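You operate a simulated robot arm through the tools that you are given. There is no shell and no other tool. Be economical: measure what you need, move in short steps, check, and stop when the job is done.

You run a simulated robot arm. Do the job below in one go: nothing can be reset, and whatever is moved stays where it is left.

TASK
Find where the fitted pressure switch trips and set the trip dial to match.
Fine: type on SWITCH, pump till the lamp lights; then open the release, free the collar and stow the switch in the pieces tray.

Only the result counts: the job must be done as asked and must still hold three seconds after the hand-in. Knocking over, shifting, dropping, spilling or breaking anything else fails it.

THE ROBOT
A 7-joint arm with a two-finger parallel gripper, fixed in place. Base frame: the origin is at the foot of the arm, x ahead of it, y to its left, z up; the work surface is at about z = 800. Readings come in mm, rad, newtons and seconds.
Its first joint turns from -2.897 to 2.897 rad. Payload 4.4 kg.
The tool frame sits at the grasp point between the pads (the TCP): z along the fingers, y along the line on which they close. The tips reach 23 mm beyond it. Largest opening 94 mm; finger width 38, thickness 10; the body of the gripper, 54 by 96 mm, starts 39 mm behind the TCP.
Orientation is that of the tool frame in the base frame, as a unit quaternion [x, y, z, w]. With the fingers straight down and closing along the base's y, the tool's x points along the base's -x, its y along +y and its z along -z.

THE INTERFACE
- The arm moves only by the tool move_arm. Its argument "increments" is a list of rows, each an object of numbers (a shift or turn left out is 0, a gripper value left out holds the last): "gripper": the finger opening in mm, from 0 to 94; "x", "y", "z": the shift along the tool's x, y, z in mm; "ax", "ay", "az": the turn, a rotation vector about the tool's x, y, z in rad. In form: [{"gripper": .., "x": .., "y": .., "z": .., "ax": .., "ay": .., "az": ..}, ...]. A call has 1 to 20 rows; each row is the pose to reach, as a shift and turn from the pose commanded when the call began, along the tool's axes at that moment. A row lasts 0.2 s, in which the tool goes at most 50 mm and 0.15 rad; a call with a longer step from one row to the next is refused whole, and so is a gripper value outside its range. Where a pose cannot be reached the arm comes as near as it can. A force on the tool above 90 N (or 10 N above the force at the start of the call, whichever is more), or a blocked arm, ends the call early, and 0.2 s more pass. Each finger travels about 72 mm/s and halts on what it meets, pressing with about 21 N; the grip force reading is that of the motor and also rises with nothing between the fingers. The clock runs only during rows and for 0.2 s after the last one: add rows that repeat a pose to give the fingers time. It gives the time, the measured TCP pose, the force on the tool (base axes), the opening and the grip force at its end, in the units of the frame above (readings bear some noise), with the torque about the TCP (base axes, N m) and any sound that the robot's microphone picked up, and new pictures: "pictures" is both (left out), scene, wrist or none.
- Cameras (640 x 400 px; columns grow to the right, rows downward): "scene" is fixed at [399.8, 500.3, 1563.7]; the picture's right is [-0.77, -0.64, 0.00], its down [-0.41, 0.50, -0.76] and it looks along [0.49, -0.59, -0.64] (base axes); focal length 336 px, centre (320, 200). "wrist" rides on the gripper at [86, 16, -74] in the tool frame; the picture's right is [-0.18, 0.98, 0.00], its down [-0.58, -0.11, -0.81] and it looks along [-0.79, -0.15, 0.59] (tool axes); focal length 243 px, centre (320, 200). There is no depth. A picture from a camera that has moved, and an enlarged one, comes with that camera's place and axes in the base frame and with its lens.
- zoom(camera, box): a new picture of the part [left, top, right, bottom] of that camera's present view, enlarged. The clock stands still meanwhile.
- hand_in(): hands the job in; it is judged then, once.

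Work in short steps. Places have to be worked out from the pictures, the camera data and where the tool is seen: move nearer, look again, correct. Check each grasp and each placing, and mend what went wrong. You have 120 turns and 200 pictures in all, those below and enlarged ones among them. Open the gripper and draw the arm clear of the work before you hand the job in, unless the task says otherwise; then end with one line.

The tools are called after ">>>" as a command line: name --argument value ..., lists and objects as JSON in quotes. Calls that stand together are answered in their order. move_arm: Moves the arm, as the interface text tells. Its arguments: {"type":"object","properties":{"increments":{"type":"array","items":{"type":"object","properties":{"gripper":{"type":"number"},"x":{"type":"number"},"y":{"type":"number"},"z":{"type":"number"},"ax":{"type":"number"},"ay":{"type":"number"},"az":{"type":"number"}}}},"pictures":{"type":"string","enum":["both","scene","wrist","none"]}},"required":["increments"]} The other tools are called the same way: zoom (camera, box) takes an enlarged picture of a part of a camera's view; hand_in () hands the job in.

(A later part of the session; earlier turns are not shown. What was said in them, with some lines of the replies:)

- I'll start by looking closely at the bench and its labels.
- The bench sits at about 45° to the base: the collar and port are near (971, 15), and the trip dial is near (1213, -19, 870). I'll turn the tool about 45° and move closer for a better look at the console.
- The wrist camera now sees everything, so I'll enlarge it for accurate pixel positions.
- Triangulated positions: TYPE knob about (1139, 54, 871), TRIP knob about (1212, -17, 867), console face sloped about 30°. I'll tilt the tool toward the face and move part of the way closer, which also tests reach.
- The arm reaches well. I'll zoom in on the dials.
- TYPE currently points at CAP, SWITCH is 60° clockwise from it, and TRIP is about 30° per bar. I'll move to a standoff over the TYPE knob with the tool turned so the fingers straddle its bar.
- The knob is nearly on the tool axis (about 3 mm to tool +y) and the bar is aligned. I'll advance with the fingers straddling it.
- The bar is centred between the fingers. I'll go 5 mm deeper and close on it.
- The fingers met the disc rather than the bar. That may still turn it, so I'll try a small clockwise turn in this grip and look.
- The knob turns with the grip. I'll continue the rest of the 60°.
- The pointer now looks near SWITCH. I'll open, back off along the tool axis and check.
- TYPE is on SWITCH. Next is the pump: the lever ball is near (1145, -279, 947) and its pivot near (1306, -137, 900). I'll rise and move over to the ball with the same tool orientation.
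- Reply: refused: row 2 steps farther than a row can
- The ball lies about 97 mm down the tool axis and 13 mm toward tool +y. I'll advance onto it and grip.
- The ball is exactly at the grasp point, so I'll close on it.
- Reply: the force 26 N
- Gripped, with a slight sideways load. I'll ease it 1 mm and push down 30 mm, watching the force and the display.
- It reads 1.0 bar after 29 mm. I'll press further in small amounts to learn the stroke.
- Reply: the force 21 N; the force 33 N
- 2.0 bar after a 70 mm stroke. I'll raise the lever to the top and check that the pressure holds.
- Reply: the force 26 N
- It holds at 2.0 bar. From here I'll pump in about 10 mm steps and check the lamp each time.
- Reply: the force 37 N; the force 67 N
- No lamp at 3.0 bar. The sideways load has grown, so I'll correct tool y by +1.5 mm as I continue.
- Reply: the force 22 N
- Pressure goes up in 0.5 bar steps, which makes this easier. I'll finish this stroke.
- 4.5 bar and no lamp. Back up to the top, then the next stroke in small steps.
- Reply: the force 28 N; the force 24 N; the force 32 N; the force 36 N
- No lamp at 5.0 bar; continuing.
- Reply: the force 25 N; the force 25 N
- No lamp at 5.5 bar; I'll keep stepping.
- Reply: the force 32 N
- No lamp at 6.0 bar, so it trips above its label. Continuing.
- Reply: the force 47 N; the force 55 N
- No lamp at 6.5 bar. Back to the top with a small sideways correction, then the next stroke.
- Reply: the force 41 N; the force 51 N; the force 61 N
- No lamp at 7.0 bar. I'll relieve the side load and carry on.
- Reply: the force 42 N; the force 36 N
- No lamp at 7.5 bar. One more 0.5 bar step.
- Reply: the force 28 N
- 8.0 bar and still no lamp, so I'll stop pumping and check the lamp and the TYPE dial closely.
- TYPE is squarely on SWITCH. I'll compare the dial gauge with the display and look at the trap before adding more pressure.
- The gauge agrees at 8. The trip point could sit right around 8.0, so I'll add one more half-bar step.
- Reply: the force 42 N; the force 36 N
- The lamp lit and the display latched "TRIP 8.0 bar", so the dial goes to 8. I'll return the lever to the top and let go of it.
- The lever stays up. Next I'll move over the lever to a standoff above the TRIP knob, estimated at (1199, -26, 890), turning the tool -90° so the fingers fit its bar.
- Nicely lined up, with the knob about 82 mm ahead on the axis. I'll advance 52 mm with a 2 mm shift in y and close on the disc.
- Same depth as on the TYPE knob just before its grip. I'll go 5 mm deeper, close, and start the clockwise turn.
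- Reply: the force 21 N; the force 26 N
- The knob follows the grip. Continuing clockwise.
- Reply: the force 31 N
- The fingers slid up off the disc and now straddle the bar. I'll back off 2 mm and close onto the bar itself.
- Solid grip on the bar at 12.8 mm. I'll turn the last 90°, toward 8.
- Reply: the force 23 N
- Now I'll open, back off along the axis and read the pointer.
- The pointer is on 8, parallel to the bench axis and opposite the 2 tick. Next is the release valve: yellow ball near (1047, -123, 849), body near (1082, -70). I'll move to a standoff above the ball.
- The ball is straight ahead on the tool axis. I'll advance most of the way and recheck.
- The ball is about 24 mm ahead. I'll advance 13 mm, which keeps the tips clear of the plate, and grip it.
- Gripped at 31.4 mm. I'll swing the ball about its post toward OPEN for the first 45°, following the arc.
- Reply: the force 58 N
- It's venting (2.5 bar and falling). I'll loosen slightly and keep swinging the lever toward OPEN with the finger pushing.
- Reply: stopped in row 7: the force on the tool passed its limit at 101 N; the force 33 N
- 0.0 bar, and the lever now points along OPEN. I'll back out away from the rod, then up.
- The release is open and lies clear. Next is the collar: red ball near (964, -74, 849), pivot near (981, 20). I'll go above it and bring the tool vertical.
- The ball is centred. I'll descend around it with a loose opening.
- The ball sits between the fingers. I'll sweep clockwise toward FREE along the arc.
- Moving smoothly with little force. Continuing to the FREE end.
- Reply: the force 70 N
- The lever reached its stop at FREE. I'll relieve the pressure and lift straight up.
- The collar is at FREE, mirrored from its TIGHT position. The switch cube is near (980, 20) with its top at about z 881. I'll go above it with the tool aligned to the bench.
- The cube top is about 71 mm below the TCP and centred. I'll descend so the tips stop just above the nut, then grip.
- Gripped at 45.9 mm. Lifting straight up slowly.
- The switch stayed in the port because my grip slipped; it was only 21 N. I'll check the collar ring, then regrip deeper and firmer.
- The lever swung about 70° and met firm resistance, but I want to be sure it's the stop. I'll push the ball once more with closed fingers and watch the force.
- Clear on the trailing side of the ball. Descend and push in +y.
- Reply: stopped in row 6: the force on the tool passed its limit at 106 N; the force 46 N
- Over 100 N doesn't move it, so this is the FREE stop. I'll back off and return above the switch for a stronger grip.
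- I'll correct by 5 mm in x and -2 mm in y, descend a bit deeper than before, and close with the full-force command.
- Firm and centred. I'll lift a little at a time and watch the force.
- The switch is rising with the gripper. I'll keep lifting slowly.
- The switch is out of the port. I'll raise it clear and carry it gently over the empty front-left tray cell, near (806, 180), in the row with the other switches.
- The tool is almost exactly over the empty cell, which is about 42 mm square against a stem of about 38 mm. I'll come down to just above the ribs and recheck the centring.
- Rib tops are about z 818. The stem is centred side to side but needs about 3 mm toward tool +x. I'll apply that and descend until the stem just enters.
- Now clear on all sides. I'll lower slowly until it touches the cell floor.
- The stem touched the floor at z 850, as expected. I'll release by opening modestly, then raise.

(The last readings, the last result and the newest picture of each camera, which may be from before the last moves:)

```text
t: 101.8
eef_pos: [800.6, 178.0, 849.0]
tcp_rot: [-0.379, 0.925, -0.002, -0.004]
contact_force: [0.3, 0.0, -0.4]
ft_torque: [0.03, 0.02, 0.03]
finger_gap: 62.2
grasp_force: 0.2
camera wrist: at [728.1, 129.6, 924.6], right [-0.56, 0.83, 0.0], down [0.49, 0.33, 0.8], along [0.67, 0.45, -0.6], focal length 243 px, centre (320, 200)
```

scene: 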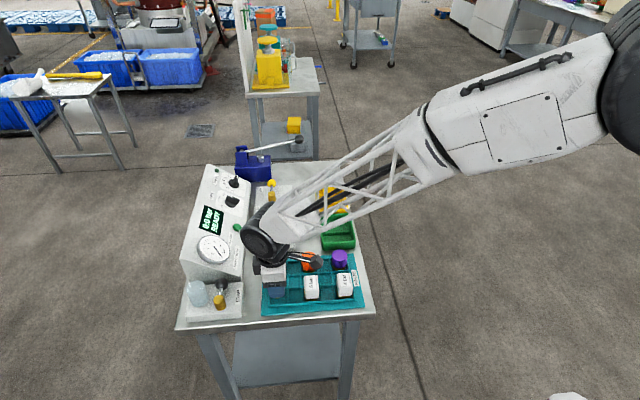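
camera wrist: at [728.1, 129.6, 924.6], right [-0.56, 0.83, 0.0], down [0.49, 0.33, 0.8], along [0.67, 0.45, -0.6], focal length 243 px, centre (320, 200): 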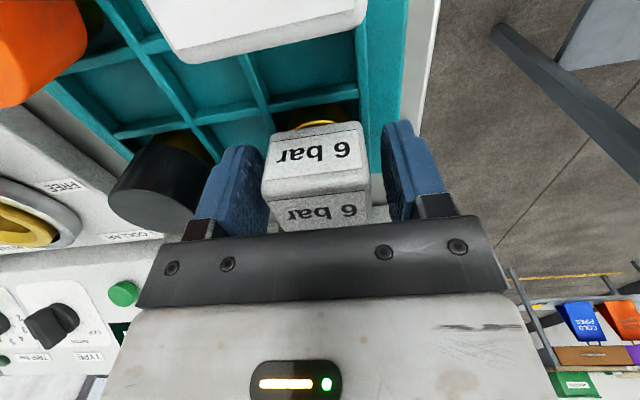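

Released and standing. I'll raise straight up, move clear and inspect.

>>> move_arm --increments '[{"z": -15}, {"z": -35}, {"z": -65}, {"z": -105}, {"z": -150}, {"x": 30, "z": -185}, {"x": 70, "z": -205}, {"x": 110, "z": -225}, {"x": 150, "z": -245}, {"x": 190, "z": -260}, {"x": 190, "z": -260}]' --pictures "both"

>>> zoom --camera "scene" --box '[245, 240, 375, 320]'

>>> zoom --camera "scene" --box '[190, 140, 320, 260]'

>>> zoom --camera "scene" --box '[205, 160, 255, 215]'

```text
t: 104.2
eef_pos: [665.8, 47.4, 1108.5]
tcp_rot: [-0.38, 0.925, -0.002, -0.003]
contact_force: [-0.3, -0.2, 0.3]
ft_torque: [0.02, 0.01, -0.04]
finger_gap: 62.1
grasp_force: 0.1
camera wrist: at [592.9, -2.1, 1183.6], right [-0.56, 0.83, 0.0], down [0.49, 0.33, 0.8], along [0.67, 0.45, -0.6], focal length 243 px, centre (320, 200)
```

scene: 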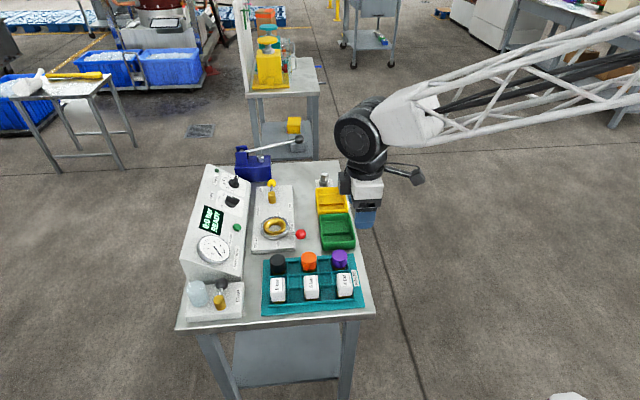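
wrist: 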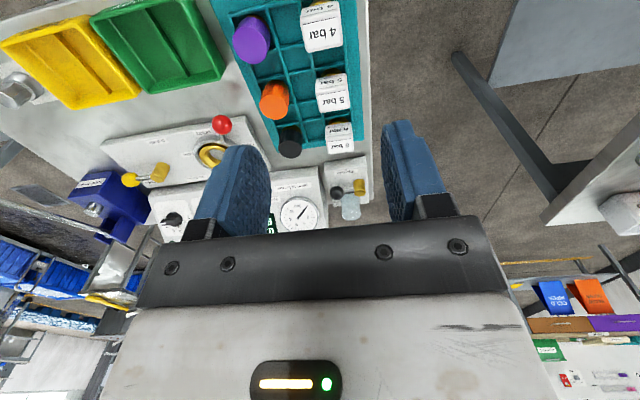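

```text
4.92 times, centred on (310, 280) of scene
camera zoom: at [399.8, 500.3, 1563.7], right [-0.77, -0.64, 0.0], down [-0.41, 0.5, -0.76], along [0.49, -0.59, -0.64], focal length 1655 px, centre (369, -194)
```

zoom: 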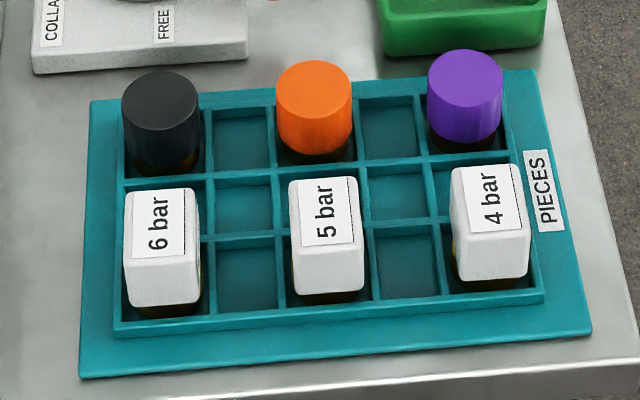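

```text
3.33 times, centred on (255, 200) of scene
camera zoom: at [399.8, 500.3, 1563.7], right [-0.77, -0.64, 0.0], down [-0.41, 0.5, -0.76], along [0.49, -0.59, -0.64], focal length 1120 px, centre (537, 200)
```

zoom: 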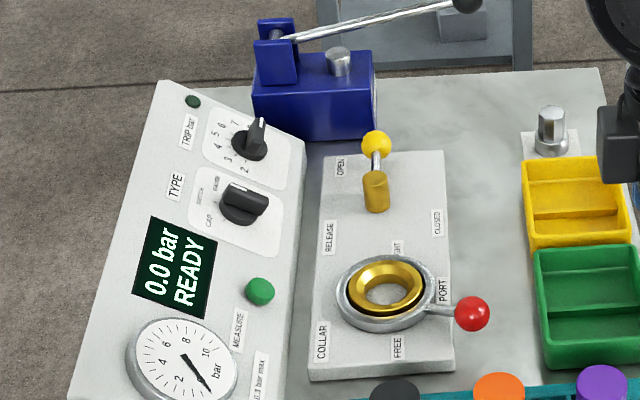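

```text
7.27 times, centred on (230, 188) of scene
camera zoom: at [399.8, 500.3, 1563.7], right [-0.77, -0.64, 0.0], down [-0.41, 0.5, -0.76], along [0.49, -0.59, -0.64], focal length 2445 px, centre (974, 291)
```

zoom: 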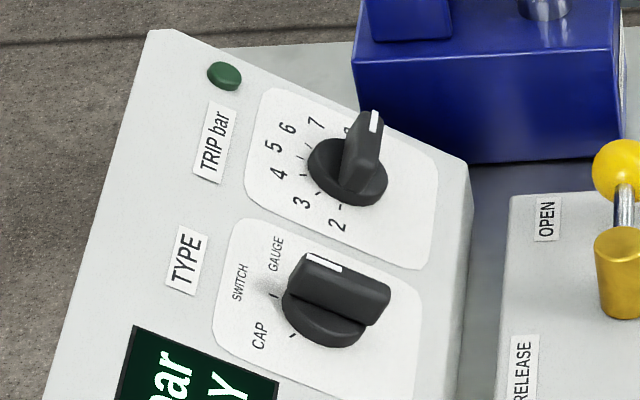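

The 6 bar switch stands in its tray cell, TRIP points to 8, and TYPE is on SWITCH. The release is open at 0.0 bar, the collar is free, and nothing else has shifted. The arm is clear, so I'm handing in.

>>> hand_in

```text
The job is handed in.
```

The switch tripped at 8.0 bar despite its 6 bar label, so the TRIP dial is set to 8; the release is open, the collar is at FREE, the switch is in the pieces tray, and the job is handed in.
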